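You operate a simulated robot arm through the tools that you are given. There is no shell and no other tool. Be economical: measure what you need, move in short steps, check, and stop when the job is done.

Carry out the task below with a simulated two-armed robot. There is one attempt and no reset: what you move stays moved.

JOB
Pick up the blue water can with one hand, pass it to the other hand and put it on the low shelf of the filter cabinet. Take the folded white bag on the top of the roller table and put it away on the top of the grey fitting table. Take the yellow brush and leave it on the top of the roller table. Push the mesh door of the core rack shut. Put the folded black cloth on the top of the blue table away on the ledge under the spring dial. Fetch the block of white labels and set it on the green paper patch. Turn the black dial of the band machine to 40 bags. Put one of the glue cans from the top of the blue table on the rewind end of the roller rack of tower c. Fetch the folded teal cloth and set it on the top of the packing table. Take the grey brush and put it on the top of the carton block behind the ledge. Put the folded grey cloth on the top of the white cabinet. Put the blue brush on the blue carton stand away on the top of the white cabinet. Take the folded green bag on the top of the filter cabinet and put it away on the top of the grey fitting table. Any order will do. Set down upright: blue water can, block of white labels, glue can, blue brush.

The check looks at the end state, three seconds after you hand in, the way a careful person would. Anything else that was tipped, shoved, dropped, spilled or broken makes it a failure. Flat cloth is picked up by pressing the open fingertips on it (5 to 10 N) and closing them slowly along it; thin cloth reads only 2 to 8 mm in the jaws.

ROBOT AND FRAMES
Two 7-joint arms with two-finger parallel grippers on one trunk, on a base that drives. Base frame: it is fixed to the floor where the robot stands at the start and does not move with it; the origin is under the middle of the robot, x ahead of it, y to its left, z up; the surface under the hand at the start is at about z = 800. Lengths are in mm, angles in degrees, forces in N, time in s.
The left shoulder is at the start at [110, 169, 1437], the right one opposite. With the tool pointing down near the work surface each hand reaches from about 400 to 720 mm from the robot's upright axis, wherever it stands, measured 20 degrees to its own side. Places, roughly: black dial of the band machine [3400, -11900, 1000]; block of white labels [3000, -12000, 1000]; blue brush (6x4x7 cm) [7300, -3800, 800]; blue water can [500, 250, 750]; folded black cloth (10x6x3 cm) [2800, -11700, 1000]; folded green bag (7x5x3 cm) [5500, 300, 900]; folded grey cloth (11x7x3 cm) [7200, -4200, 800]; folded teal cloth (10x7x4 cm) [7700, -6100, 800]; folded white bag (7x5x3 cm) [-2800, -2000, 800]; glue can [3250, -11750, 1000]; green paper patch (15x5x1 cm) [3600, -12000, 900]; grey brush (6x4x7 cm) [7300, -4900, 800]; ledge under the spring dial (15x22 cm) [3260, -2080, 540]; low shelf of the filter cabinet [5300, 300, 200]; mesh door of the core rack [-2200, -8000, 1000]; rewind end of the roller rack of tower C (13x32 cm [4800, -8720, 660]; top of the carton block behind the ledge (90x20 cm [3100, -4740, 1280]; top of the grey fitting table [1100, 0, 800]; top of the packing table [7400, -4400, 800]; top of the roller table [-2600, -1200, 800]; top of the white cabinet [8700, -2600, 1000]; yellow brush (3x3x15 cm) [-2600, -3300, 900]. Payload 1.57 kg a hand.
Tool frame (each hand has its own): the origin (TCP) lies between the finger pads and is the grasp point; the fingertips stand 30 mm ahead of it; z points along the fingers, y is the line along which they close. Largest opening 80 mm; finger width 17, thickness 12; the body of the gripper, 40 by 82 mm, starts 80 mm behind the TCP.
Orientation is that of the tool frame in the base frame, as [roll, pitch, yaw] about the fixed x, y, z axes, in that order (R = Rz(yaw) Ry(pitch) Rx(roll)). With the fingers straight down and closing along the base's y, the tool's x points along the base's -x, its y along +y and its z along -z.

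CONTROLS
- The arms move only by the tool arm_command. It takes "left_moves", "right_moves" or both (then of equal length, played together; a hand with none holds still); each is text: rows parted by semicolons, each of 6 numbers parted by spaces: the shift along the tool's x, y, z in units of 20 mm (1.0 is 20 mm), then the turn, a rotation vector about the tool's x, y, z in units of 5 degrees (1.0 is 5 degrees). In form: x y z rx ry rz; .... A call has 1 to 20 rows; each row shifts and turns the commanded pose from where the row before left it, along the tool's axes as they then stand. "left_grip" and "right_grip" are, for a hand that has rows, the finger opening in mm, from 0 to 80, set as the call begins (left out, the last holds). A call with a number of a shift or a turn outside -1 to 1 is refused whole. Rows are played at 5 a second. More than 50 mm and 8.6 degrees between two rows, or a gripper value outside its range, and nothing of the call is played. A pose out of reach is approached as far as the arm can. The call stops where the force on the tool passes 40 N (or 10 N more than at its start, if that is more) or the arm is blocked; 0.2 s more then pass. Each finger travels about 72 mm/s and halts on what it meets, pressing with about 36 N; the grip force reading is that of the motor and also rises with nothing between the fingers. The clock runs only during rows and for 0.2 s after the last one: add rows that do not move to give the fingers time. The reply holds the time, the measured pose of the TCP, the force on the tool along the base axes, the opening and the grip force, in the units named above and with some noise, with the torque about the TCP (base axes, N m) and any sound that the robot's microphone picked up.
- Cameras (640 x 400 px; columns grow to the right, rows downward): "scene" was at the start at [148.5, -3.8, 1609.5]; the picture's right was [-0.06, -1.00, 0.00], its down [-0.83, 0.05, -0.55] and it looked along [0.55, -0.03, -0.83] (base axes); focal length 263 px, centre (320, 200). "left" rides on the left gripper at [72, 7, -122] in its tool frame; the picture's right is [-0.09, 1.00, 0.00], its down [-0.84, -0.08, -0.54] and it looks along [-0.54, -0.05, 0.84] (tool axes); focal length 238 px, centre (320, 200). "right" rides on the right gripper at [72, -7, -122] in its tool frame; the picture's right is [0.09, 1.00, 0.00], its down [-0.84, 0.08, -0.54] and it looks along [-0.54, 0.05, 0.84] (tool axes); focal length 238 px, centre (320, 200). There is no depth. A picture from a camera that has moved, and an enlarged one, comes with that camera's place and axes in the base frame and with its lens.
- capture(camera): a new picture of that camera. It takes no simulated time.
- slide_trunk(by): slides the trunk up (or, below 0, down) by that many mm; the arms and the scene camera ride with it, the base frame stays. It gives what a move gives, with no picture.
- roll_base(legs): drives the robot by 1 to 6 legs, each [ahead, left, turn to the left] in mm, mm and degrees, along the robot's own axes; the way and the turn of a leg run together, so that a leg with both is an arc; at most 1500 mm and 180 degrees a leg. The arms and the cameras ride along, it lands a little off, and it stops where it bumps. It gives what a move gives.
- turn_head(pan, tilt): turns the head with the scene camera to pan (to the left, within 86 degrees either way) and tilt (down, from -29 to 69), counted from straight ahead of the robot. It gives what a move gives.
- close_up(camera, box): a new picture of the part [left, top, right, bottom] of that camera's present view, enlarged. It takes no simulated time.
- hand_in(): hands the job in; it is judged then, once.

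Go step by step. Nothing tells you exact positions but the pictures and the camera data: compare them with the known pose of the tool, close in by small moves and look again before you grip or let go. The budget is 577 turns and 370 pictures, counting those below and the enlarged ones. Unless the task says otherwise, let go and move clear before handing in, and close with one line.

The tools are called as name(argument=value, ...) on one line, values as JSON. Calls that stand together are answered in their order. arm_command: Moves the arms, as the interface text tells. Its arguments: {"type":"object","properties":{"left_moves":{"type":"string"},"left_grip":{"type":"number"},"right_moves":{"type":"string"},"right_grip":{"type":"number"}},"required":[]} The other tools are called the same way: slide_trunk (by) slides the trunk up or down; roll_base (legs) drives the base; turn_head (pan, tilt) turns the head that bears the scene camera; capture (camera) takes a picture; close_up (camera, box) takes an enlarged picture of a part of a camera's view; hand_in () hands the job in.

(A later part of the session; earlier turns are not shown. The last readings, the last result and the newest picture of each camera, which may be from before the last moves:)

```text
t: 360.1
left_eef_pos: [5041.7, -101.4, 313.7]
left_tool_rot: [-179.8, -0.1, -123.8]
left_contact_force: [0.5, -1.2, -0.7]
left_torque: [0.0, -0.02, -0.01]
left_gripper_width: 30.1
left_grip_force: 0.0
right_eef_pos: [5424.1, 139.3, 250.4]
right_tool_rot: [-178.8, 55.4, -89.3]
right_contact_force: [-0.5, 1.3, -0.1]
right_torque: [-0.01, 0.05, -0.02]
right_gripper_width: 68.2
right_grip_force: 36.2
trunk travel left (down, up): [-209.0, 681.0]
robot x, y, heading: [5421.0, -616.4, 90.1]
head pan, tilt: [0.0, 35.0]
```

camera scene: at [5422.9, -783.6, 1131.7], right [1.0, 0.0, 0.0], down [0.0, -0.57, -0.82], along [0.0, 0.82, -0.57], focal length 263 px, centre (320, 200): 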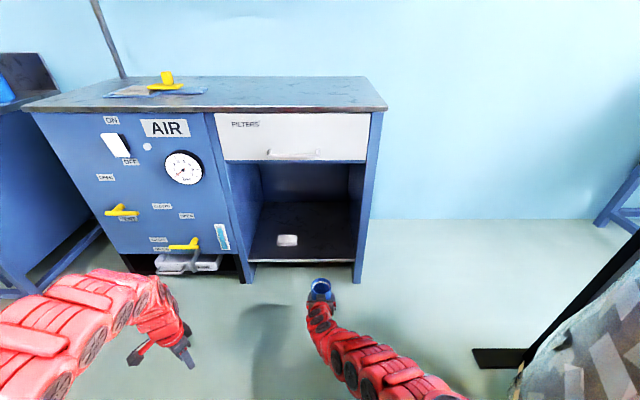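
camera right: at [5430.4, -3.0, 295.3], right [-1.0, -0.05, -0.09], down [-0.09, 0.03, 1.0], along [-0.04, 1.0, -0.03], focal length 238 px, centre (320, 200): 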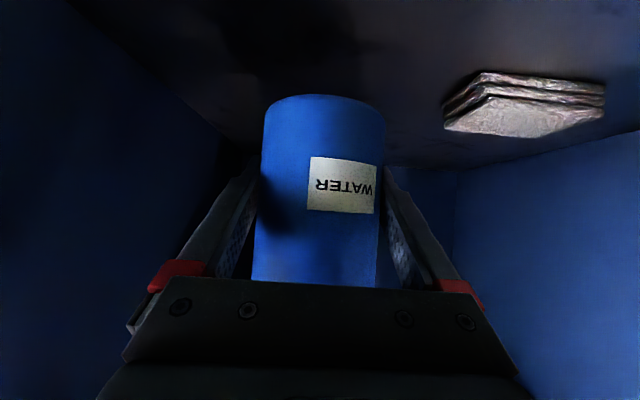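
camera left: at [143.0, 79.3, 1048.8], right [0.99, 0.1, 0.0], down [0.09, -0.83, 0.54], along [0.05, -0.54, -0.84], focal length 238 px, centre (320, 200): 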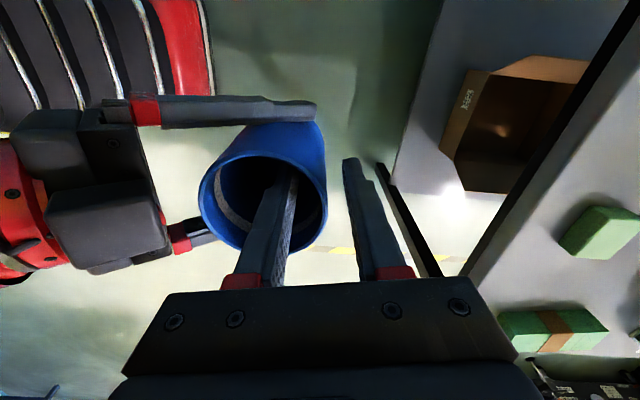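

slide_trunk(by=-3)

slide_trunk(by=-3)

close_up(camera="right", box=[220, 60, 420, 200])

```text
t: 360.6
left_eef_pos: [5041.5, -100.3, 309.4]
left_tool_rot: [-179.7, -0.1, -123.8]
left_contact_force: [0.4, -0.7, 0.2]
left_torque: [0.0, 0.02, 0.0]
left_gripper_width: 30.1
left_grip_force: 0.0
right_eef_pos: [5424.3, 140.0, 247.7]
right_tool_rot: [-178.9, 55.3, -89.3]
right_contact_force: [0.2, 0.1, -0.5]
right_torque: [0.0, 0.0, 0.01]
right_gripper_width: 68.0
right_grip_force: 36.0
trunk travel left (down, up): [-206.0, 684.0]
robot x, y, heading: [5428.4, -619.1, 90.4]
head pan, tilt: [0.0, 35.0]
```

```text
t: 361.2
left_eef_pos: [5041.8, -100.1, 307.2]
left_tool_rot: [-179.8, -0.1, -123.7]
left_contact_force: [-0.2, -0.1, 0.0]
left_torque: [0.02, 0.02, 0.0]
left_gripper_width: 29.9
left_grip_force: 0.0
right_eef_pos: [5424.3, 139.5, 245.1]
right_tool_rot: [-178.8, 55.4, -89.2]
right_contact_force: [0.4, -0.2, -0.3]
right_torque: [0.03, -0.01, 0.02]
right_gripper_width: 68.1
right_grip_force: 36.3
trunk travel left (down, up): [-203.0, 687.0]
robot x, y, heading: [5423.0, -615.8, 90.0]
head pan, tilt: [0.0, 35.0]
```

```text
2.86 times, centred on (320, 130) of right
camera zoom: at [5430.4, -3.1, 255.5], right [-1.0, -0.05, -0.09], down [-0.09, 0.03, 1.0], along [-0.04, 1.0, -0.03], focal length 681 px, centre (320, 400)
```

zoom: 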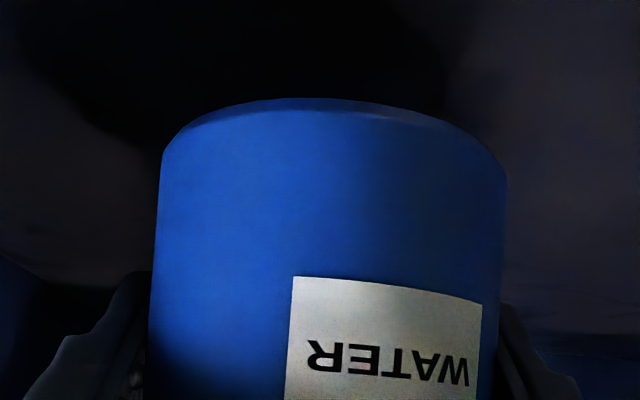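

slide_trunk(by=-4)

slide_trunk(by=-4)

slide_trunk(by=-4)

```text
t: 361.7
left_eef_pos: [5040.5, -99.8, 304.2]
left_tool_rot: [-179.9, -0.1, -123.8]
left_contact_force: [0.4, 0.1, 0.1]
left_torque: [0.04, 0.01, 0.01]
left_gripper_width: 30.0
left_grip_force: 0.1
right_eef_pos: [5424.7, 139.4, 240.2]
right_tool_rot: [-178.8, 55.4, -89.3]
right_contact_force: [-0.1, -0.4, 0.3]
right_torque: [0.01, 0.03, 0.02]
right_gripper_width: 68.0
right_grip_force: 35.6
trunk travel left (down, up): [-199.0, 691.0]
robot x, y, heading: [5427.2, -613.0, 90.4]
head pan, tilt: [0.0, 35.0]
```

```text
t: 362.2
left_eef_pos: [5041.1, -100.7, 298.4]
left_tool_rot: [-179.7, -0.1, -123.8]
left_contact_force: [-0.4, -0.1, 0.8]
left_torque: [-0.03, 0.03, 0.01]
left_gripper_width: 29.9
left_grip_force: 0.1
right_eef_pos: [5425.2, 137.9, 238.5]
right_tool_rot: [-178.9, 55.4, -89.3]
right_contact_force: [0.0, -0.1, 0.1]
right_torque: [0.02, 0.0, -0.03]
right_gripper_width: 68.1
right_grip_force: 35.5
trunk travel left (down, up): [-195.0, 695.0]
robot x, y, heading: [5423.0, -616.3, 90.1]
head pan, tilt: [0.0, 35.0]
```

```text
t: 362.8
left_eef_pos: [5040.7, -99.4, 295.4]
left_tool_rot: [-179.8, -0.1, -123.9]
left_contact_force: [-0.1, 0.6, 0.4]
left_torque: [-0.01, -0.03, -0.03]
left_gripper_width: 30.0
left_grip_force: 0.1
right_eef_pos: [5424.7, 140.1, 232.4]
right_tool_rot: [-178.8, 55.4, -89.3]
right_contact_force: [0.4, 1.0, -0.6]
right_torque: [0.0, -0.02, 0.0]
right_gripper_width: 68.3
right_grip_force: 36.0
trunk travel left (down, up): [-191.0, 699.0]
robot x, y, heading: [5422.7, -616.7, 90.2]
head pan, tilt: [0.0, 35.0]
```

slide_trunk(by=-4)

slide_trunk(by=-4)

close_up(camera="right", box=[120, 40, 520, 240])

```text
t: 363.3
left_eef_pos: [5041.9, -100.7, 290.0]
left_tool_rot: [-179.8, -0.2, -123.8]
left_contact_force: [0.3, 0.0, 1.0]
left_torque: [0.01, 0.0, -0.02]
left_gripper_width: 29.8
left_grip_force: 0.0
right_eef_pos: [5424.4, 139.8, 228.3]
right_tool_rot: [-178.8, 55.3, -89.2]
right_contact_force: [0.4, -0.6, -0.2]
right_torque: [-0.01, -0.01, 0.02]
right_gripper_width: 68.3
right_grip_force: 36.2
trunk travel left (down, up): [-187.0, 703.0]
robot x, y, heading: [5422.7, -615.6, 90.0]
head pan, tilt: [0.0, 35.0]
```

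```text
t: 363.8
left_eef_pos: [5041.4, -99.3, 288.2]
left_tool_rot: [-179.8, -0.1, -123.9]
left_contact_force: [0.2, 0.1, -0.3]
left_torque: [0.03, 0.0, 0.03]
left_gripper_width: 30.0
left_grip_force: 0.0
right_eef_pos: [5424.5, 139.0, 225.3]
right_tool_rot: [-178.8, 55.4, -89.2]
right_contact_force: [0.9, 0.0, -0.2]
right_torque: [-0.01, 0.0, 0.02]
right_gripper_width: 68.0
right_grip_force: 36.2
trunk travel left (down, up): [-183.0, 707.0]
robot x, y, heading: [5427.3, -615.6, 90.4]
head pan, tilt: [0.0, 35.0]
```

```text
1.60 times, centred on (320, 140) of right
camera zoom: at [5430.4, -3.1, 235.6], right [-1.0, -0.05, -0.09], down [-0.09, 0.03, 1.0], along [-0.04, 1.0, -0.03], focal length 381 px, centre (320, 296)
```

zoom: 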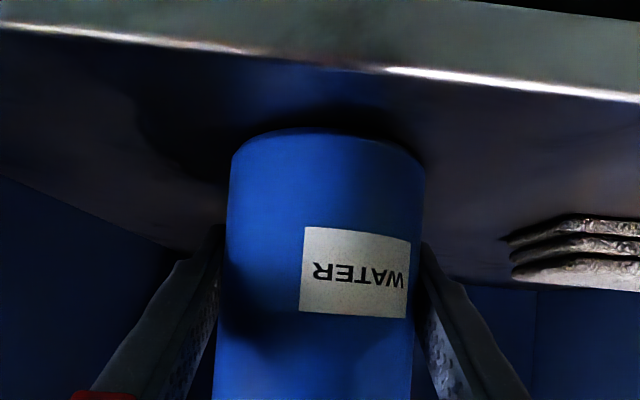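

slide_trunk(by=-4)

slide_trunk(by=-4)

slide_trunk(by=-4)

```text
t: 364.4
left_eef_pos: [5041.5, -100.6, 284.4]
left_tool_rot: [-179.8, 0.0, -123.8]
left_contact_force: [0.8, 0.4, -0.7]
left_torque: [-0.02, -0.05, 0.01]
left_gripper_width: 30.1
left_grip_force: 0.0
right_eef_pos: [5423.9, 140.0, 223.7]
right_tool_rot: [-178.8, 55.6, -89.4]
right_contact_force: [-1.1, 0.3, 12.5]
right_torque: [0.22, 0.35, 0.01]
right_gripper_width: 68.2
right_grip_force: 36.0
trunk travel left (down, up): [-179.0, 711.0]
robot x, y, heading: [5426.2, -616.3, 90.2]
head pan, tilt: [0.0, 35.0]
```

```text
t: 364.9
left_eef_pos: [5041.4, -101.7, 279.3]
left_tool_rot: [-179.8, 0.1, -123.7]
left_contact_force: [-0.8, -0.4, 0.1]
left_torque: [0.03, 0.02, -0.01]
left_gripper_width: 30.2
left_grip_force: 0.0
right_eef_pos: [5424.5, 141.3, 222.9]
right_tool_rot: [-178.8, 55.8, -89.3]
right_contact_force: [-0.5, 1.5, 26.5]
right_torque: [0.33, 0.45, -0.08]
right_gripper_width: 68.5
right_grip_force: 36.0
trunk travel left (down, up): [-175.0, 715.0]
robot x, y, heading: [5423.3, -616.1, 90.7]
head pan, tilt: [0.0, 35.0]
```

```text
t: 365.4
left_eef_pos: [5041.2, -101.0, 275.2]
left_tool_rot: [-179.9, 0.0, -123.7]
left_contact_force: [-0.3, 1.2, -0.8]
left_torque: [-0.01, -0.01, -0.03]
left_gripper_width: 30.1
left_grip_force: 0.1
right_eef_pos: [5423.8, 140.8, 216.0]
right_tool_rot: [-178.8, 55.7, -89.2]
right_contact_force: [-2.5, 5.8, 28.2]
right_torque: [0.26, 0.5, -0.02]
right_gripper_width: 68.1
right_grip_force: 36.0
trunk travel left (down, up): [-171.0, 719.0]
robot x, y, heading: [5423.0, -614.6, 90.3]
head pan, tilt: [0.0, 35.0]
```

Touched down. Relieving the pressure slightly, then opening.

slide_trunk(by=4)

arm_command(right_moves="0 0 0 0 0 0;0 0 0 0 0 0;0 0 0 0 0 0", right_grip=80)

capture(camera="right")

```text
t: 365.9
left_eef_pos: [5041.3, -101.0, 279.6]
left_tool_rot: [-179.8, 0.0, -123.8]
left_contact_force: [0.4, 0.8, 0.2]
left_torque: [0.02, 0.01, 0.01]
left_gripper_width: 30.0
left_grip_force: 0.0
right_eef_pos: [5424.8, 138.5, 216.0]
right_tool_rot: [-178.8, 55.2, -89.3]
right_contact_force: [-0.6, -1.8, 14.1]
right_torque: [0.43, 0.13, 0.05]
right_gripper_width: 68.2
right_grip_force: 35.9
trunk travel left (down, up): [-175.0, 715.0]
robot x, y, heading: [5422.2, -616.9, 90.0]
head pan, tilt: [0.0, 35.0]
```

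```text
t: 366.7
left_eef_pos: [5040.9, -99.5, 279.1]
left_tool_rot: [-179.8, -0.1, -123.8]
left_contact_force: [0.8, 0.0, 0.6]
left_torque: [0.0, 0.02, 0.03]
left_gripper_width: 30.1
left_grip_force: 0.0
right_eef_pos: [5424.4, 139.8, 216.2]
right_tool_rot: [-178.8, 55.3, -89.3]
right_contact_force: [-0.6, 0.0, -0.2]
right_torque: [-0.01, 0.03, -0.04]
right_gripper_width: 79.7
right_grip_force: 0.2
trunk travel left (down, up): [-175.0, 715.0]
robot x, y, heading: [5426.5, -617.6, 90.5]
head pan, tilt: [0.0, 35.0]
```

```text
297 pictures are left
camera right: at [5430.5, -3.4, 227.3], right [-1.0, -0.05, -0.09], down [-0.09, 0.03, 1.0], along [-0.04, 1.0, -0.03], focal length 238 px, centre (320, 200)
```

right: 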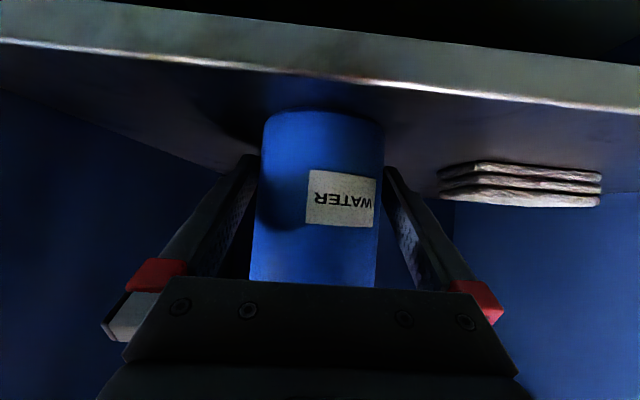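

Fingers are clear on both sides. Backing straight out and checking.

roll_base(legs=[[-150, 0, 0], [-250, 0, 0]])

close_up(camera="scene", box=[200, 120, 480, 320])

```text
t: 369.6
left_eef_pos: [5042.9, -506.0, 279.4]
left_tool_rot: [-179.8, -0.1, -123.5]
left_contact_force: [-0.3, 0.1, 0.1]
left_torque: [0.02, 0.02, 0.0]
left_gripper_width: 30.0
left_grip_force: 0.0
right_eef_pos: [5424.0, -263.1, 218.5]
right_tool_rot: [-178.9, 55.3, -89.0]
right_contact_force: [0.3, 1.0, -0.3]
right_torque: [0.02, -0.01, -0.04]
right_gripper_width: 79.7
right_grip_force: 0.2
trunk travel left (down, up): [-175.0, 715.0]
robot x, y, heading: [5427.8, -1018.6, 91.0]
head pan, tilt: [0.0, 35.0]
```

```text
2.00 times, centred on (340, 220) of scene
camera zoom: at [5423.8, -850.7, 1063.7], right [1.0, 0.01, 0.0], down [0.01, -0.57, -0.82], along [-0.01, 0.82, -0.57], focal length 525 px, centre (280, 160)
```

zoom: 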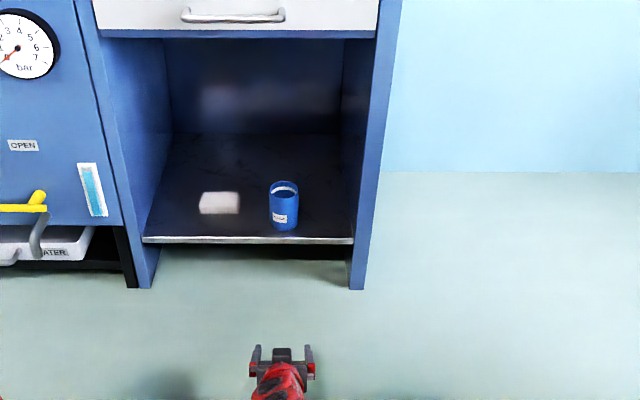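

The can stands upright on the low shelf. I'll raise the trunk and put the right hand back to pointing down.

slide_trunk(by=400)

slide_trunk(by=200)

arm_command(right_moves="0.6 0 -0.6 0 1 0;0.6 0 -0.6 0 1 0;0.6 0 -0.6 0 1 0;0.6 0 -0.6 0 1 0;0.6 0 -0.6 0 1 0;0.6 0 -0.6 0 1 0;0.6 0 -0.6 0 1 0;0.6 0 -0.6 0 1 0;0.6 0 -0.6 0 1 0;0.6 0 -0.6 0 1 0;0.6 0 -0.6 0 1 0", left_moves="0 0 0 0 0 -0.6;0 0 0 0 0 -0.6;0 0 0 0 0 -0.6;0 0 0 0 0 -0.6;0 0 0 0 0 -0.6;0 0 0 0 0 -0.6;0 0 0 0 0 -0.6;0 0 0 0 0 -0.6;0 0 0 0 0 -0.6;0 0 0 0 0 -0.6;0 0 0 0 0 -0.6", left_grip=80)

turn_head(pan=-60, tilt=15)

capture(camera="scene")

```text
t: 373.4
left_eef_pos: [5043.7, -506.1, 677.8]
left_tool_rot: [-179.8, 0.0, -123.5]
left_contact_force: [0.3, 0.6, -0.5]
left_torque: [0.03, 0.02, -0.02]
left_gripper_width: 30.0
left_grip_force: 0.1
right_eef_pos: [5424.1, -262.0, 616.5]
right_tool_rot: [-178.9, 55.3, -89.2]
right_contact_force: [-0.2, 0.3, -0.3]
right_torque: [-0.01, 0.01, -0.05]
right_gripper_width: 79.7
right_grip_force: 0.2
trunk travel left (down, up): [-575.0, 315.0]
robot x, y, heading: [5429.2, -1017.7, 90.6]
head pan, tilt: [0.0, 35.0]
```

```text
t: 375.6
left_eef_pos: [5044.1, -504.6, 879.2]
left_tool_rot: [-179.7, -0.1, -123.5]
left_contact_force: [0.3, -0.6, 0.9]
left_torque: [0.03, 0.0, -0.01]
left_gripper_width: 30.0
left_grip_force: 0.0
right_eef_pos: [5424.3, -262.2, 816.9]
right_tool_rot: [-178.8, 55.4, -89.1]
right_contact_force: [-0.2, 0.2, -0.1]
right_torque: [0.01, -0.01, 0.0]
right_gripper_width: 79.9
right_grip_force: 0.0
trunk travel left (down, up): [-775.0, 115.0]
robot x, y, heading: [5428.6, -1016.2, 90.5]
head pan, tilt: [0.0, 35.0]
```

```text
t: 377.9
left_eef_pos: [5047.6, -503.3, 879.5]
left_tool_rot: [179.9, -0.4, -90.5]
left_contact_force: [0.4, -0.2, 0.7]
left_torque: [-0.08, 0.04, -0.02]
left_gripper_width: 79.8
left_grip_force: 0.1
right_eef_pos: [5452.7, -421.6, 882.2]
right_tool_rot: [-179.7, 0.1, -90.2]
right_contact_force: [0.7, -0.7, -0.3]
right_torque: [-0.03, 0.03, 0.01]
right_gripper_width: 79.8
right_grip_force: 0.0
right hand out of reach, approached as far as the arm can: row 9, 11
trunk travel left (down, up): [-775.0, 115.0]
robot x, y, heading: [5429.2, -1023.5, 90.6]
head pan, tilt: [0.0, 35.0]
```

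```text
t: 379.2
left_eef_pos: [5041.9, -505.0, 878.9]
left_tool_rot: [-179.9, -0.2, -90.4]
left_contact_force: [0.7, -0.9, -0.3]
left_torque: [-0.02, 0.0, 0.01]
left_gripper_width: 79.9
left_grip_force: 0.0
right_eef_pos: [5446.3, -422.9, 883.3]
right_tool_rot: [-179.2, 0.4, -90.0]
right_contact_force: [0.1, -0.6, 1.2]
right_torque: [-0.02, -0.02, -0.02]
right_gripper_width: 80.0
right_grip_force: 0.0
trunk travel left (down, up): [-775.0, 115.0]
robot x, y, heading: [5430.3, -1019.8, 90.6]
head pan, tilt: [-60.0, 15.0]
```

```text
295 pictures are left
camera scene: at [5504.3, -891.1, 1695.7], right [0.51, -0.86, 0.0], down [-0.22, -0.13, -0.97], along [0.83, 0.49, -0.26], focal length 263 px, centre (320, 200)
```

scene: 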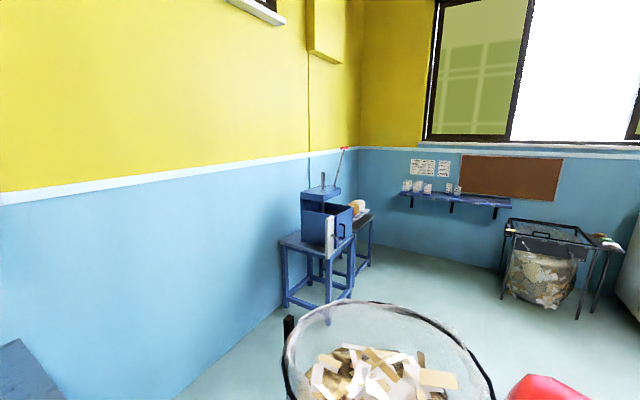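

A big scrap bin sits just to the right, so I'll first move back and left, then turn to heading 0 and look ahead-right.

roll_base(legs=[[-330, 400, 0], [0, 0, -90]])

turn_head(pan=-35, tilt=18)

capture(camera="scene")

```text
t: 386.1
left_eef_pos: [5556.2, -979.0, 879.6]
left_tool_rot: [-179.9, -0.2, 178.6]
left_contact_force: [-0.2, -0.6, 0.2]
left_torque: [0.0, -0.02, -0.01]
left_gripper_width: 80.1
left_grip_force: 0.0
right_eef_pos: [5634.7, -1385.8, 882.0]
right_tool_rot: [-179.3, 0.3, 179.1]
right_contact_force: [0.0, 0.0, 0.4]
right_torque: [0.01, -0.02, 0.01]
right_gripper_width: 79.8
right_grip_force: 0.1
trunk travel left (down, up): [-775.0, 115.0]
robot x, y, heading: [5034.9, -1359.8, -0.2]
head pan, tilt: [-60.0, 15.0]
```

```text
t: 387.0
left_eef_pos: [5557.1, -979.4, 879.7]
left_tool_rot: [-179.9, -0.3, 178.5]
left_contact_force: [0.2, -0.3, 1.2]
left_torque: [0.0, 0.0, 0.04]
left_gripper_width: 80.1
left_grip_force: 0.0
right_eef_pos: [5632.8, -1387.1, 882.5]
right_tool_rot: [-179.4, 0.4, 179.2]
right_contact_force: [0.0, -0.3, -0.4]
right_torque: [0.0, 0.01, -0.01]
right_gripper_width: 79.9
right_grip_force: 0.2
trunk travel left (down, up): [-775.0, 115.0]
robot x, y, heading: [5037.6, -1356.5, -0.1]
head pan, tilt: [-35.0, 18.0]
```

```text
294 pictures are left
camera scene: at [5190.9, -1410.8, 1690.8], right [-0.58, -0.82, 0.0], down [-0.25, 0.18, -0.95], along [0.78, -0.55, -0.31], focal length 263 px, centre (320, 200)
```

scene: 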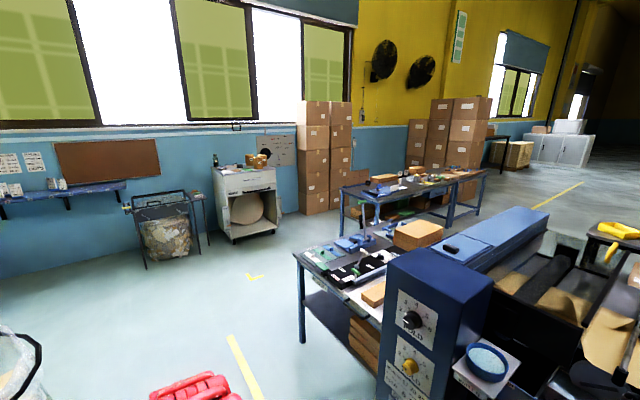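

I see the white cabinet and two cluttered tables. Enlarging.

close_up(camera="scene", box=[280, 160, 500, 320])

close_up(camera="scene", box=[190, 140, 300, 250])

```text
2.50 times, centred on (390, 240) of scene
camera zoom: at [5190.9, -1410.8, 1690.8], right [-0.58, -0.82, 0.0], down [-0.25, 0.18, -0.95], along [0.78, -0.55, -0.31], focal length 656 px, centre (145, 100)
```

zoom: 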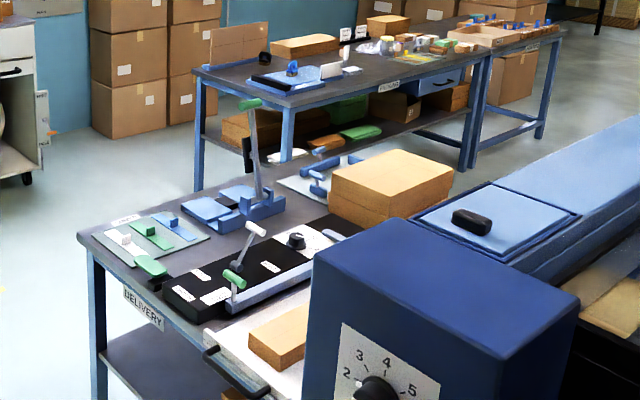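

```text
3.64 times, centred on (245, 195) of scene
camera zoom: at [5190.9, -1410.8, 1690.8], right [-0.58, -0.82, 0.0], down [-0.25, 0.18, -0.95], along [0.78, -0.55, -0.31], focal length 955 px, centre (593, 218)
```

zoom: 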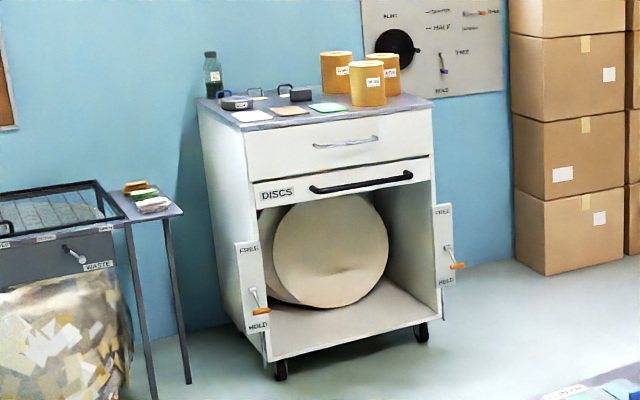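

The white cabinet's top spans about x 8335–8990, y -2925…-2245. The packing table begins near [7017–7664, -3460] and runs toward -y. I'll raise the trunk and drive along y≈-1600 past the bin to look closer.

slide_trunk(by=110)

roll_base(legs=[[0, -220, 0], [1000, 0, 0], [1100, 0, 0]])

turn_head(pan=-65, tilt=30)

capture(camera="scene")

```text
t: 388.4
left_eef_pos: [5556.3, -979.9, 988.9]
left_tool_rot: [-179.9, -0.1, 178.6]
left_contact_force: [0.6, 0.6, -0.1]
left_torque: [-0.01, -0.04, -0.02]
left_gripper_width: 80.2
left_grip_force: 0.0
right_eef_pos: [5633.1, -1386.8, 992.0]
right_tool_rot: [-179.4, 0.2, 179.2]
right_contact_force: [-0.3, -0.5, 0.2]
right_torque: [0.01, 0.02, 0.03]
right_gripper_width: 80.1
right_grip_force: 0.0
trunk travel left (down, up): [-885.0, 5.0]
robot x, y, heading: [5036.6, -1357.7, -0.3]
head pan, tilt: [-35.0, 18.0]
```

```text
t: 400.1
left_eef_pos: [7660.5, -1229.7, 988.6]
left_tool_rot: [-179.9, -0.1, 177.4]
left_contact_force: [-0.2, -0.2, -0.2]
left_torque: [0.03, 0.02, 0.0]
left_gripper_width: 80.1
left_grip_force: 0.0
right_eef_pos: [7727.9, -1638.2, 993.6]
right_tool_rot: [-179.3, 0.3, 177.9]
right_contact_force: [0.0, 0.2, 0.2]
right_torque: [0.01, -0.01, 0.0]
right_gripper_width: 80.1
right_grip_force: 0.1
trunk travel left (down, up): [-885.0, 5.0]
robot x, y, heading: [7127.2, -1596.7, -1.8]
head pan, tilt: [-35.0, 18.0]
```

```text
t: 401.1
left_eef_pos: [7661.1, -1230.6, 988.7]
left_tool_rot: [-179.9, -0.2, 177.4]
left_contact_force: [0.1, -0.5, 0.3]
left_torque: [-0.01, -0.01, 0.0]
left_gripper_width: 79.8
left_grip_force: 0.0
right_eef_pos: [7729.5, -1638.6, 994.5]
right_tool_rot: [-179.3, 0.4, 177.9]
right_contact_force: [-0.2, 0.6, -0.5]
right_torque: [0.0, -0.01, -0.02]
right_gripper_width: 80.0
right_grip_force: 0.1
trunk travel left (down, up): [-885.0, 5.0]
robot x, y, heading: [7133.3, -1598.7, -1.6]
head pan, tilt: [-65.0, 30.0]
```

```text
291 pictures are left
camera scene: at [7247.5, -1680.9, 1781.5], right [-0.92, -0.4, 0.0], down [-0.2, 0.46, -0.87], along [0.35, -0.79, -0.5], focal length 263 px, centre (320, 200)
```

scene: 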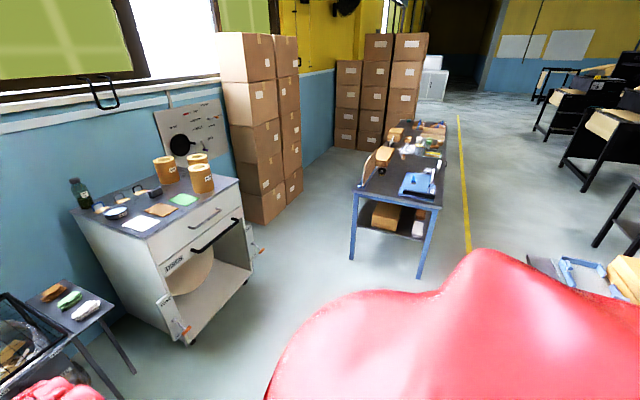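

close_up(camera="scene", box=[340, 110, 480, 210])

close_up(camera="scene", box=[20, 140, 260, 320])

```text
4.00 times, centred on (410, 160) of scene
camera zoom: at [7247.5, -1680.9, 1781.5], right [-0.92, -0.4, 0.0], down [-0.2, 0.46, -0.87], along [0.35, -0.79, -0.5], focal length 1050 px, centre (-40, 360)
```

zoom: 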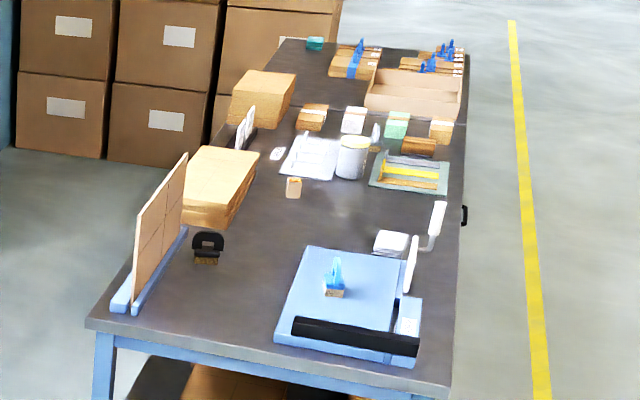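

```text
2.22 times, centred on (140, 230) of scene
camera zoom: at [7247.5, -1680.9, 1781.5], right [-0.92, -0.4, 0.0], down [-0.2, 0.46, -0.87], along [0.35, -0.79, -0.5], focal length 584 px, centre (720, 133)
```

zoom: 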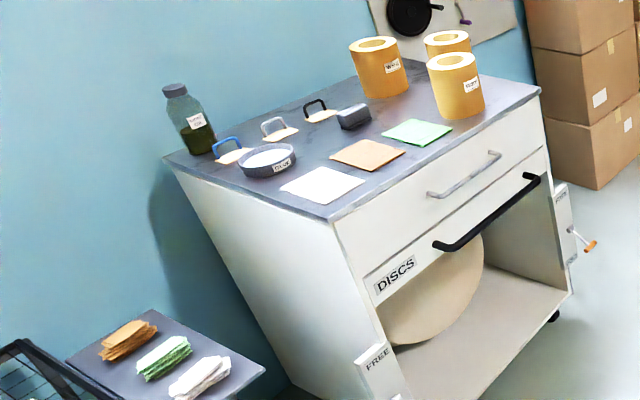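

The blue brush stands on the light-blue stand at about [7322, -3691]; the grey-white folded cloth is near [7235, -4091]. I'll turn to face -y and approach the table's near end to fetch the brush.

roll_base(legs=[[0, 0, -88.4], [900, 0, 0]])

turn_head(pan=-5, tilt=30)

capture(camera="scene")

```text
t: 409.5
left_eef_pos: [7562.6, -3009.0, 989.8]
left_tool_rot: [-179.9, -0.2, 90.9]
left_contact_force: [0.3, -0.7, -0.1]
left_torque: [-0.01, 0.02, -0.01]
left_gripper_width: 80.0
left_grip_force: 0.0
right_eef_pos: [7159.7, -3101.2, 993.5]
right_tool_rot: [-179.3, 0.4, 91.5]
right_contact_force: [-0.7, 0.3, -0.7]
right_torque: [0.02, 0.01, 0.01]
right_gripper_width: 80.1
right_grip_force: 0.0
trunk travel left (down, up): [-885.0, 5.0]
robot x, y, heading: [7165.9, -2506.7, -88.0]
head pan, tilt: [-65.0, 30.0]
```

```text
t: 410.8
left_eef_pos: [7562.4, -3009.4, 988.6]
left_tool_rot: [-179.9, -0.2, 90.9]
left_contact_force: [-0.2, -0.1, 0.6]
left_torque: [0.0, 0.0, 0.03]
left_gripper_width: 79.9
left_grip_force: 0.0
right_eef_pos: [7159.8, -3100.1, 993.6]
right_tool_rot: [-179.2, 0.3, 91.4]
right_contact_force: [0.8, 0.2, 0.7]
right_torque: [0.0, 0.04, 0.02]
right_gripper_width: 80.1
right_grip_force: 0.1
trunk travel left (down, up): [-885.0, 5.0]
robot x, y, heading: [7166.1, -2502.7, -87.8]
head pan, tilt: [-5.0, 30.0]
```

```text
288 pictures are left
camera scene: at [7161.5, -2674.3, 1781.4], right [-1.0, 0.05, 0.0], down [0.03, 0.5, -0.87], along [-0.05, -0.86, -0.5], focal length 263 px, centre (320, 200)
```

scene: 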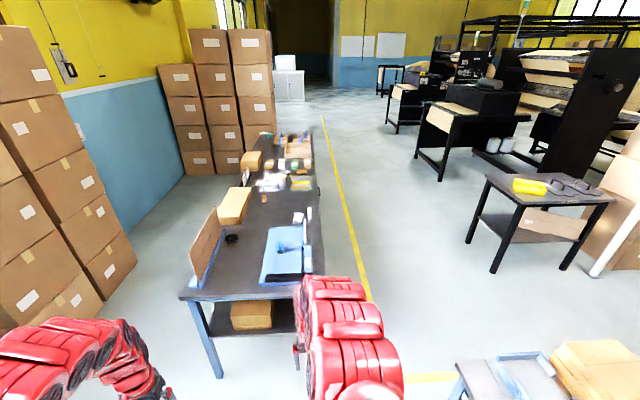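

The blue brush is about [7300, -3770], 270 mm in from the table's near end (y≈-3500). I'll come in from this end with the right hand over it.

roll_base(legs=[[200, 205, -2], [345, 0, 0]])

capture(camera="right")

capture(camera="scene")

```text
t: 414.7
left_eef_pos: [7754.6, -3560.1, 989.8]
left_tool_rot: [-179.9, -0.2, 88.9]
left_contact_force: [-0.3, 0.1, 0.0]
left_torque: [-0.02, -0.02, 0.02]
left_gripper_width: 79.8
left_grip_force: 0.0
right_eef_pos: [7347.7, -3639.5, 993.1]
right_tool_rot: [-179.2, 0.4, 89.5]
right_contact_force: [-0.1, 0.5, 0.0]
right_torque: [-0.02, 0.02, -0.01]
right_gripper_width: 79.9
right_grip_force: 0.1
trunk travel left (down, up): [-885.0, 5.0]
robot x, y, heading: [7373.4, -3042.9, -90.2]
head pan, tilt: [-5.0, 30.0]
```

```text
287 pictures are left
camera right: at [7343.2, -3567.7, 1116.1], right [1.0, 0.08, -0.01], down [0.08, -0.83, 0.55], along [0.03, -0.55, -0.84], focal length 238 px, centre (320, 200)
```

right: 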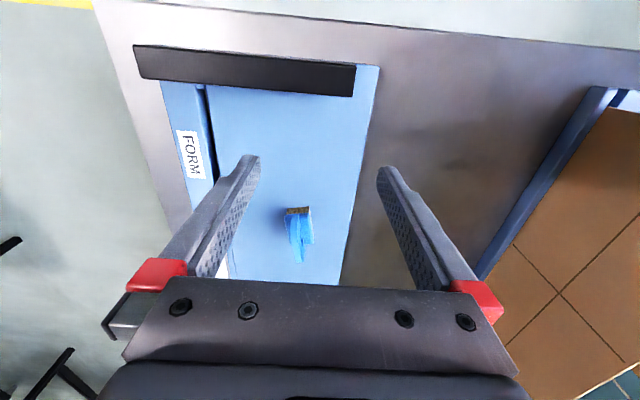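

```text
286 pictures are left
camera scene: at [7364.1, -3211.8, 1781.6], right [-1.0, 0.09, 0.0], down [0.04, 0.5, -0.87], along [-0.07, -0.86, -0.5], focal length 263 px, centre (320, 200)
```

scene: 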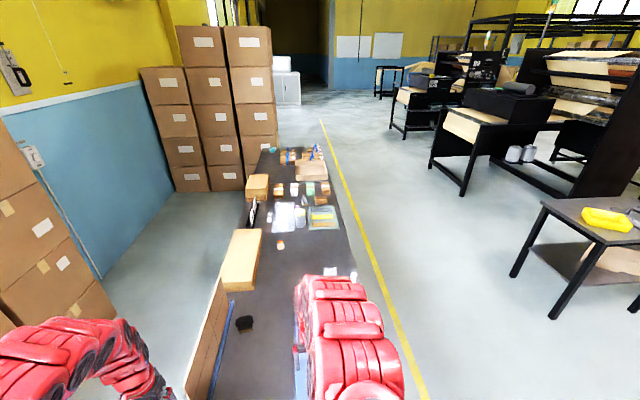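

close_up(camera="right", box=[250, 180, 350, 280])

```text
4.00 times, centred on (300, 230) of right
camera zoom: at [7343.2, -3567.7, 1116.1], right [1.0, 0.08, -0.01], down [0.08, -0.83, 0.55], along [0.03, -0.55, -0.84], focal length 953 px, centre (400, 80)
```

zoom: 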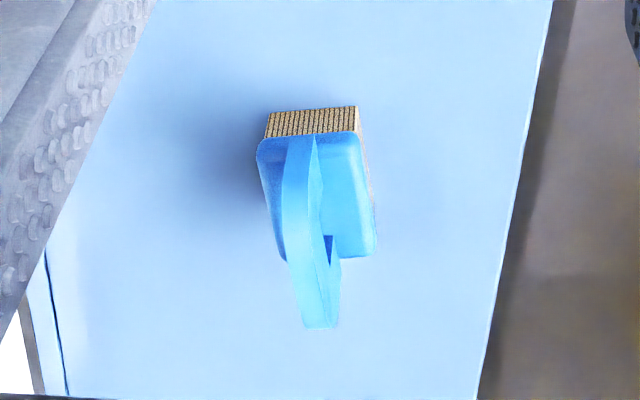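

The brush is at about [7326, -3807], 6 cm along y, its plate near z≈836. I'll roll 60 mm closer, extend and tilt the hand forward 20°.

roll_base(legs=[[60, 0, 0]])

arm_command(right_moves="-0.8 -0.2 0.3 0 0 0;-0.8 -0.2 0.3 0 0 0;-0.8 -0.2 0.3 0 0 0;-0.8 -0.2 0.3 0 0 0;-0.8 -0.2 0.3 0 0 0;0 0 0 0 -1 0;0 0 0 0 -1 0;0 0 0 0 -1 0;0 0 0 0 -1 0")

capture(camera="right")

```text
t: 415.6
left_eef_pos: [7752.9, -3594.7, 987.5]
left_tool_rot: [-179.6, -1.6, 88.5]
left_contact_force: [5.7, 11.6, -8.7]
left_torque: [-0.02, -0.38, -0.49]
left_gripper_width: 75.8
left_grip_force: 0.1
right_eef_pos: [7348.5, -3681.3, 993.4]
right_tool_rot: [-179.2, 0.2, 89.5]
right_contact_force: [-0.8, 0.5, 0.4]
right_torque: [0.0, -0.02, 0.0]
right_gripper_width: 79.7
right_grip_force: 0.0
trunk travel left (down, up): [-885.0, 5.0]
robot x, y, heading: [7371.9, -3088.4, -90.0]
head pan, tilt: [-5.0, 30.0]
stopped in leg 1: the force on the tool passed its limit at 97 N (the readings are from after the stop); the commanded pose is now the measured one
```

```text
t: 417.6
left_eef_pos: [7756.1, -3595.4, 988.8]
left_tool_rot: [-179.5, -1.3, 88.5]
left_contact_force: [1.1, 24.0, -13.5]
left_torque: [-0.03, -0.66, -1.19]
left_gripper_width: 79.6
left_grip_force: 0.0
right_eef_pos: [7319.5, -3730.4, 1011.5]
right_tool_rot: [-179.1, 20.3, 89.9]
right_contact_force: [-0.9, 0.3, -0.2]
right_torque: [0.01, 0.01, -0.03]
right_gripper_width: 80.2
right_grip_force: 0.2
right hand out of reach, approached as far as the arm can: row 1, 2, 3, 4, 5, 8, 9
trunk travel left (down, up): [-885.0, 5.0]
robot x, y, heading: [7377.1, -3085.3, -89.8]
head pan, tilt: [-5.0, 30.0]
```

```text
284 pictures are left
camera right: at [7314.8, -3623.2, 1101.2], right [1.0, 0.08, -0.05], down [0.08, -0.6, 0.8], along [0.03, -0.8, -0.6], focal length 238 px, centre (320, 200)
```

right: 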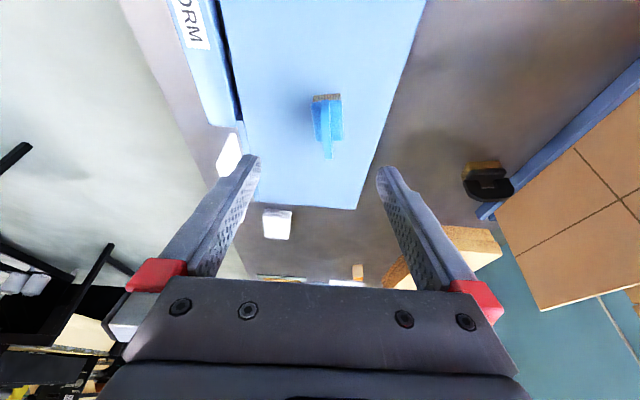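

The left hand hit something with force. Checking with the left camera right away.

capture(camera="left")

turn_head(pan=35, tilt=45)

capture(camera="scene")

```text
283 pictures are left
camera left: at [7766.1, -3524.7, 1112.1], right [0.99, -0.12, -0.01], down [-0.09, -0.85, 0.52], along [-0.07, -0.52, -0.85], focal length 238 px, centre (320, 200)
```

left: 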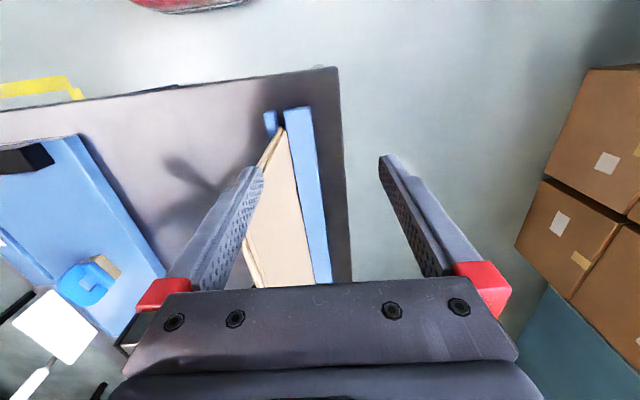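

```text
t: 418.7
left_eef_pos: [7755.5, -3595.0, 989.7]
left_tool_rot: [-179.5, -1.3, 88.7]
left_contact_force: [2.1, 25.9, -10.3]
left_torque: [-0.07, -0.48, -1.25]
left_gripper_width: 78.2
left_grip_force: 0.0
right_eef_pos: [7318.1, -3731.0, 1011.0]
right_tool_rot: [-179.1, 20.2, 89.8]
right_contact_force: [0.1, -0.1, -0.8]
right_torque: [0.01, 0.03, 0.0]
right_gripper_width: 80.2
right_grip_force: 0.0
trunk travel left (down, up): [-885.0, 5.0]
robot x, y, heading: [7370.5, -3084.7, -89.5]
head pan, tilt: [35.0, 45.0]
```

```text
282 pictures are left
camera scene: at [7420.5, -3228.4, 1759.2], right [-0.82, -0.57, 0.0], down [-0.41, 0.58, -0.71], along [0.41, -0.58, -0.71], focal length 263 px, centre (320, 200)
```

scene: 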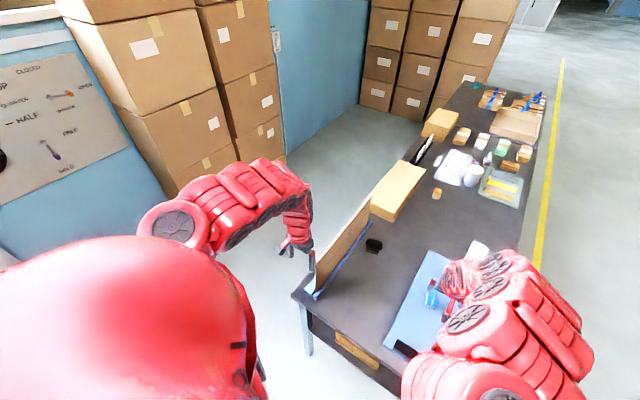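

The left fingertip touched the cardboard's near edge in its blue holder; it appears still in place. I'll back off, swing the left hand outward, and re-check.

roll_base(legs=[[-50, 0, 0]])

arm_command(left_moves="0.3 1 0 0 0 0;0.3 1 0 0 0 0;0.3 1 0 0 0 0;0.3 1 0 0 0 0;0.3 1 0 0 0 0;0.3 1 0 0 0 0")

close_up(camera="scene", box=[260, 150, 460, 370])

```text
t: 419.6
left_eef_pos: [7755.0, -3553.2, 986.0]
left_tool_rot: [-179.6, -1.6, 88.5]
left_contact_force: [0.6, -0.6, -0.1]
left_torque: [0.04, 0.01, 0.02]
left_gripper_width: 80.2
left_grip_force: 0.0
right_eef_pos: [7316.4, -3688.9, 1005.9]
right_tool_rot: [-179.2, 19.8, 89.7]
right_contact_force: [-0.6, 0.0, 0.3]
right_torque: [0.06, 0.0, 0.0]
right_gripper_width: 80.1
right_grip_force: 0.0
trunk travel left (down, up): [-885.0, 5.0]
robot x, y, heading: [7378.1, -3035.7, -89.9]
head pan, tilt: [35.0, 45.0]
```

```text
t: 421.0
left_eef_pos: [7876.6, -3516.0, 989.0]
left_tool_rot: [-179.6, -1.2, 88.6]
left_contact_force: [-0.5, 0.2, -0.4]
left_torque: [-0.01, -0.01, -0.01]
left_gripper_width: 80.2
left_grip_force: 0.1
right_eef_pos: [7318.5, -3683.2, 1010.9]
right_tool_rot: [-179.1, 20.2, 89.9]
right_contact_force: [0.4, -0.4, 0.2]
right_torque: [0.02, 0.0, 0.02]
right_gripper_width: 79.9
right_grip_force: 0.1
trunk travel left (down, up): [-885.0, 5.0]
robot x, y, heading: [7378.5, -3035.4, -89.8]
head pan, tilt: [35.0, 45.0]
```

```text
1.82 times, centred on (360, 260) of scene
camera zoom: at [7419.6, -3181.5, 1758.9], right [-0.82, -0.57, 0.0], down [-0.41, 0.58, -0.71], along [0.41, -0.58, -0.71], focal length 478 px, centre (247, 91)
```

zoom: 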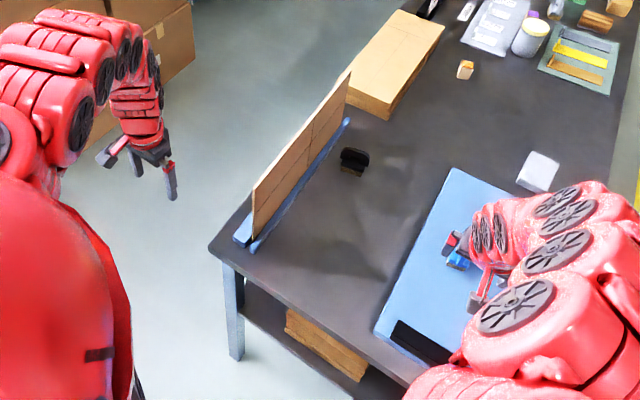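

The board stands in place. Now with the left arm clear I'll roll ahead 65 mm and advance the right hand along its own axis toward the brush.

roll_base(legs=[[65, 0, 0]])

arm_command(right_moves="0 0.2 1 0 0 0;0 0 1 0 0 0;0 0 1 0 0 0;0 0 1 0 0 0")

capture(camera="right")

```text
t: 422.0
left_eef_pos: [7875.9, -3577.5, 990.6]
left_tool_rot: [-179.6, -1.2, 88.6]
left_contact_force: [0.3, 0.3, -0.6]
left_torque: [-0.01, -0.02, -0.03]
left_gripper_width: 79.9
left_grip_force: 0.1
right_eef_pos: [7318.0, -3743.7, 1011.7]
right_tool_rot: [-179.3, 20.2, 89.7]
right_contact_force: [-0.3, 0.0, 0.5]
right_torque: [-0.01, 0.0, -0.01]
right_gripper_width: 79.9
right_grip_force: 0.1
trunk travel left (down, up): [-885.0, 5.0]
robot x, y, heading: [7372.3, -3101.4, -89.9]
head pan, tilt: [35.0, 45.0]
```

```text
t: 423.0
left_eef_pos: [7875.1, -3580.0, 988.7]
left_tool_rot: [-179.6, -1.3, 88.7]
left_contact_force: [0.1, -0.1, 0.1]
left_torque: [0.02, -0.01, 0.01]
left_gripper_width: 79.9
left_grip_force: 0.0
right_eef_pos: [7322.1, -3773.5, 934.1]
right_tool_rot: [-179.3, 20.1, 89.9]
right_contact_force: [0.7, -0.3, 0.1]
right_torque: [0.02, -0.04, 0.0]
right_gripper_width: 79.7
right_grip_force: 0.1
trunk travel left (down, up): [-885.0, 5.0]
robot x, y, heading: [7377.1, -3099.7, -89.8]
head pan, tilt: [35.0, 45.0]
```

```text
280 pictures are left
camera right: at [7316.9, -3665.9, 1023.8], right [1.0, 0.08, -0.04], down [0.08, -0.6, 0.8], along [0.04, -0.8, -0.6], focal length 238 px, centre (320, 200)
```

right: 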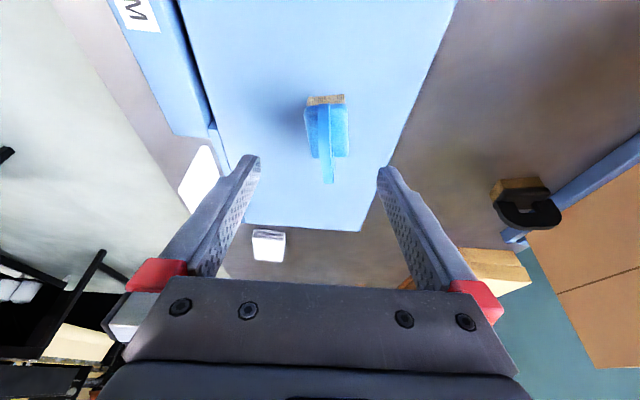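

Well in line (8 mm to the right). Advancing to the plate.

arm_command(right_moves="0 0.4 1 0 0 0;0 0 1 0 0 0;0 0 1 0 0 0;0 0 0.8 0 0 0")

capture(camera="right")

```text
t: 424.0
left_eef_pos: [7875.8, -3580.9, 988.2]
left_tool_rot: [-179.6, -1.3, 88.6]
left_contact_force: [-1.0, -0.8, -0.7]
left_torque: [-0.02, -0.02, 0.0]
left_gripper_width: 80.1
left_grip_force: 0.0
right_eef_pos: [7325.9, -3794.5, 876.3]
right_tool_rot: [-179.1, 20.1, 89.9]
right_contact_force: [0.3, 0.2, -0.4]
right_torque: [0.0, 0.01, -0.01]
right_gripper_width: 80.0
right_grip_force: 0.1
right hand out of reach, approached as far as the arm can: row 4
trunk travel left (down, up): [-885.0, 5.0]
robot x, y, heading: [7374.8, -3099.7, -89.7]
head pan, tilt: [35.0, 45.0]
```

```text
279 pictures are left
camera right: at [7321.5, -3687.1, 967.6], right [1.0, 0.08, -0.05], down [0.08, -0.6, 0.8], along [0.04, -0.8, -0.6], focal length 238 px, centre (320, 200)
```

right: 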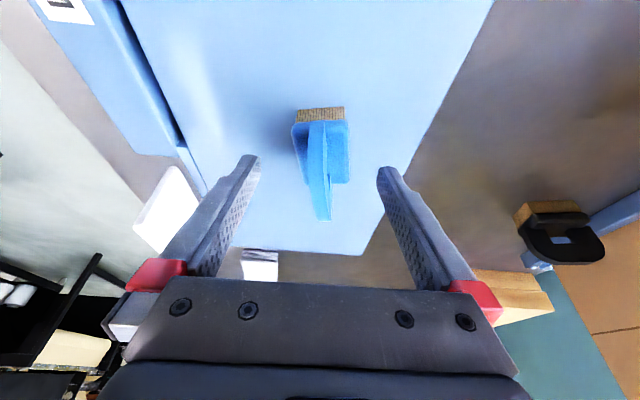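

slide_trunk(by=-22)

capture(camera="right")

```text
t: 424.7
left_eef_pos: [7875.5, -3581.2, 966.3]
left_tool_rot: [-179.6, -1.4, 88.6]
left_contact_force: [-1.1, -1.4, 0.0]
left_torque: [0.03, -0.01, 0.0]
left_gripper_width: 79.8
left_grip_force: 0.0
right_eef_pos: [7326.7, -3795.9, 855.9]
right_tool_rot: [-179.1, 20.2, 89.8]
right_contact_force: [-0.1, -0.6, -0.4]
right_torque: [0.0, 0.0, 0.02]
right_gripper_width: 80.2
right_grip_force: 0.1
trunk travel left (down, up): [-863.0, 27.0]
robot x, y, heading: [7372.4, -3104.1, -90.0]
head pan, tilt: [35.0, 45.0]
```

```text
278 pictures are left
camera right: at [7321.5, -3687.2, 946.0], right [1.0, 0.08, -0.05], down [0.08, -0.6, 0.8], along [0.04, -0.8, -0.6], focal length 238 px, centre (320, 200)
```

right: 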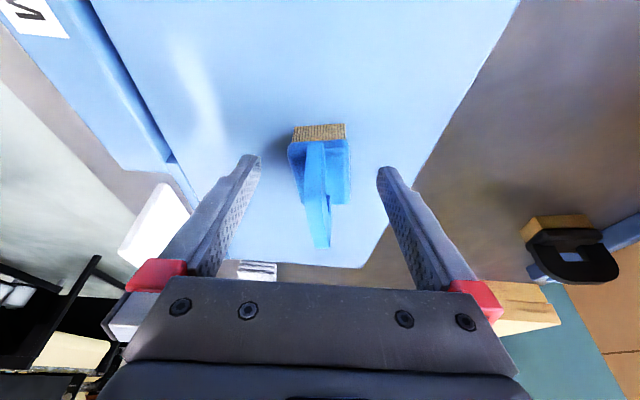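

Tips are beside the plate. Closing.

arm_command(right_moves="0 0 0 0 0 0;0 0 0 0 0 0;0 0 0 0 0 0;0 0 0 0 0 0", right_grip=10)

capture(camera="right")

```text
t: 425.7
left_eef_pos: [7876.5, -3581.7, 967.3]
left_tool_rot: [-179.6, -1.3, 88.6]
left_contact_force: [0.0, 0.5, -0.4]
left_torque: [0.0, -0.01, 0.0]
left_gripper_width: 80.3
left_grip_force: 0.0
right_eef_pos: [7325.6, -3795.1, 856.1]
right_tool_rot: [-179.0, 20.1, 89.9]
right_contact_force: [-0.6, 0.5, 0.8]
right_torque: [0.0, 0.0, 0.02]
right_gripper_width: 39.1
right_grip_force: 35.1
trunk travel left (down, up): [-863.0, 27.0]
robot x, y, heading: [7373.9, -3098.1, -90.1]
head pan, tilt: [35.0, 45.0]
```

```text
277 pictures are left
camera right: at [7321.7, -3687.0, 946.0], right [1.0, 0.08, -0.05], down [0.08, -0.6, 0.8], along [0.04, -0.8, -0.6], focal length 238 px, centre (320, 200)
```

right: 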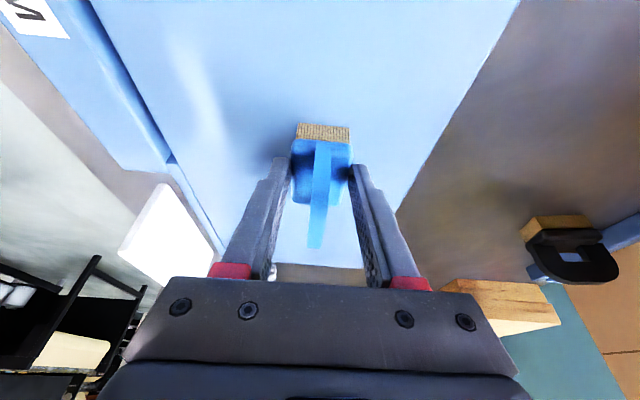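

Gripped at 39 mm. Lifting and backing away.

arm_command(right_moves="-0.34 0 -0.94 0 0 0;-0.34 0 -0.94 0 0 0;-0.34 0 -0.94 0 0 0;-0.34 0 -0.94 0 0 0;-0.34 0 -0.94 0 0 0;-0.34 0 -0.94 0 0 0")

roll_base(legs=[[-500, 0, 0]])

capture(camera="right")

```text
t: 427.1
left_eef_pos: [7875.5, -3580.2, 966.7]
left_tool_rot: [-179.6, -1.3, 88.5]
left_contact_force: [0.1, -0.6, 0.4]
left_torque: [0.04, -0.03, 0.02]
left_gripper_width: 80.0
left_grip_force: 0.2
right_eef_pos: [7324.8, -3795.2, 976.5]
right_tool_rot: [-179.1, 20.1, 89.7]
right_contact_force: [-0.1, -0.4, -1.4]
right_torque: [0.02, -0.01, -0.03]
right_gripper_width: 39.1
right_grip_force: 36.2
trunk travel left (down, up): [-863.0, 27.0]
robot x, y, heading: [7371.1, -3099.8, -89.8]
head pan, tilt: [35.0, 45.0]
```

```text
t: 430.1
left_eef_pos: [7874.4, -3080.5, 966.3]
left_tool_rot: [-179.6, -1.3, 88.6]
left_contact_force: [0.4, -0.2, -0.8]
left_torque: [-0.01, 0.03, 0.01]
left_gripper_width: 79.8
left_grip_force: 0.0
right_eef_pos: [7324.3, -3296.5, 974.0]
right_tool_rot: [-179.0, 20.1, 89.7]
right_contact_force: [-0.2, -0.2, -0.8]
right_torque: [0.02, 0.04, 0.0]
right_gripper_width: 38.8
right_grip_force: 35.7
trunk travel left (down, up): [-863.0, 27.0]
robot x, y, heading: [7372.5, -2596.9, -90.0]
head pan, tilt: [35.0, 45.0]
```

```text
276 pictures are left
camera right: at [7321.1, -3187.1, 1065.3], right [1.0, 0.08, -0.05], down [0.08, -0.6, 0.8], along [0.03, -0.8, -0.6], focal length 238 px, centre (320, 200)
```

right: 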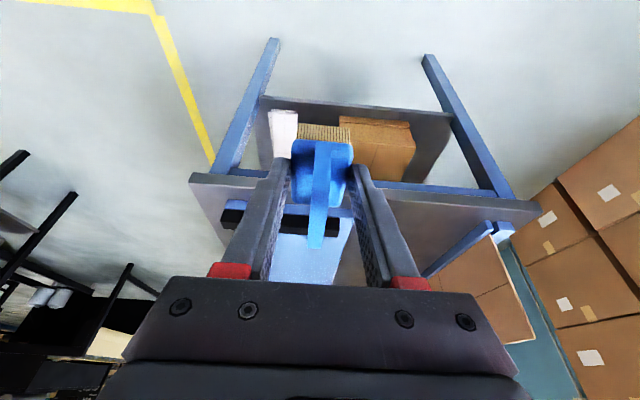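

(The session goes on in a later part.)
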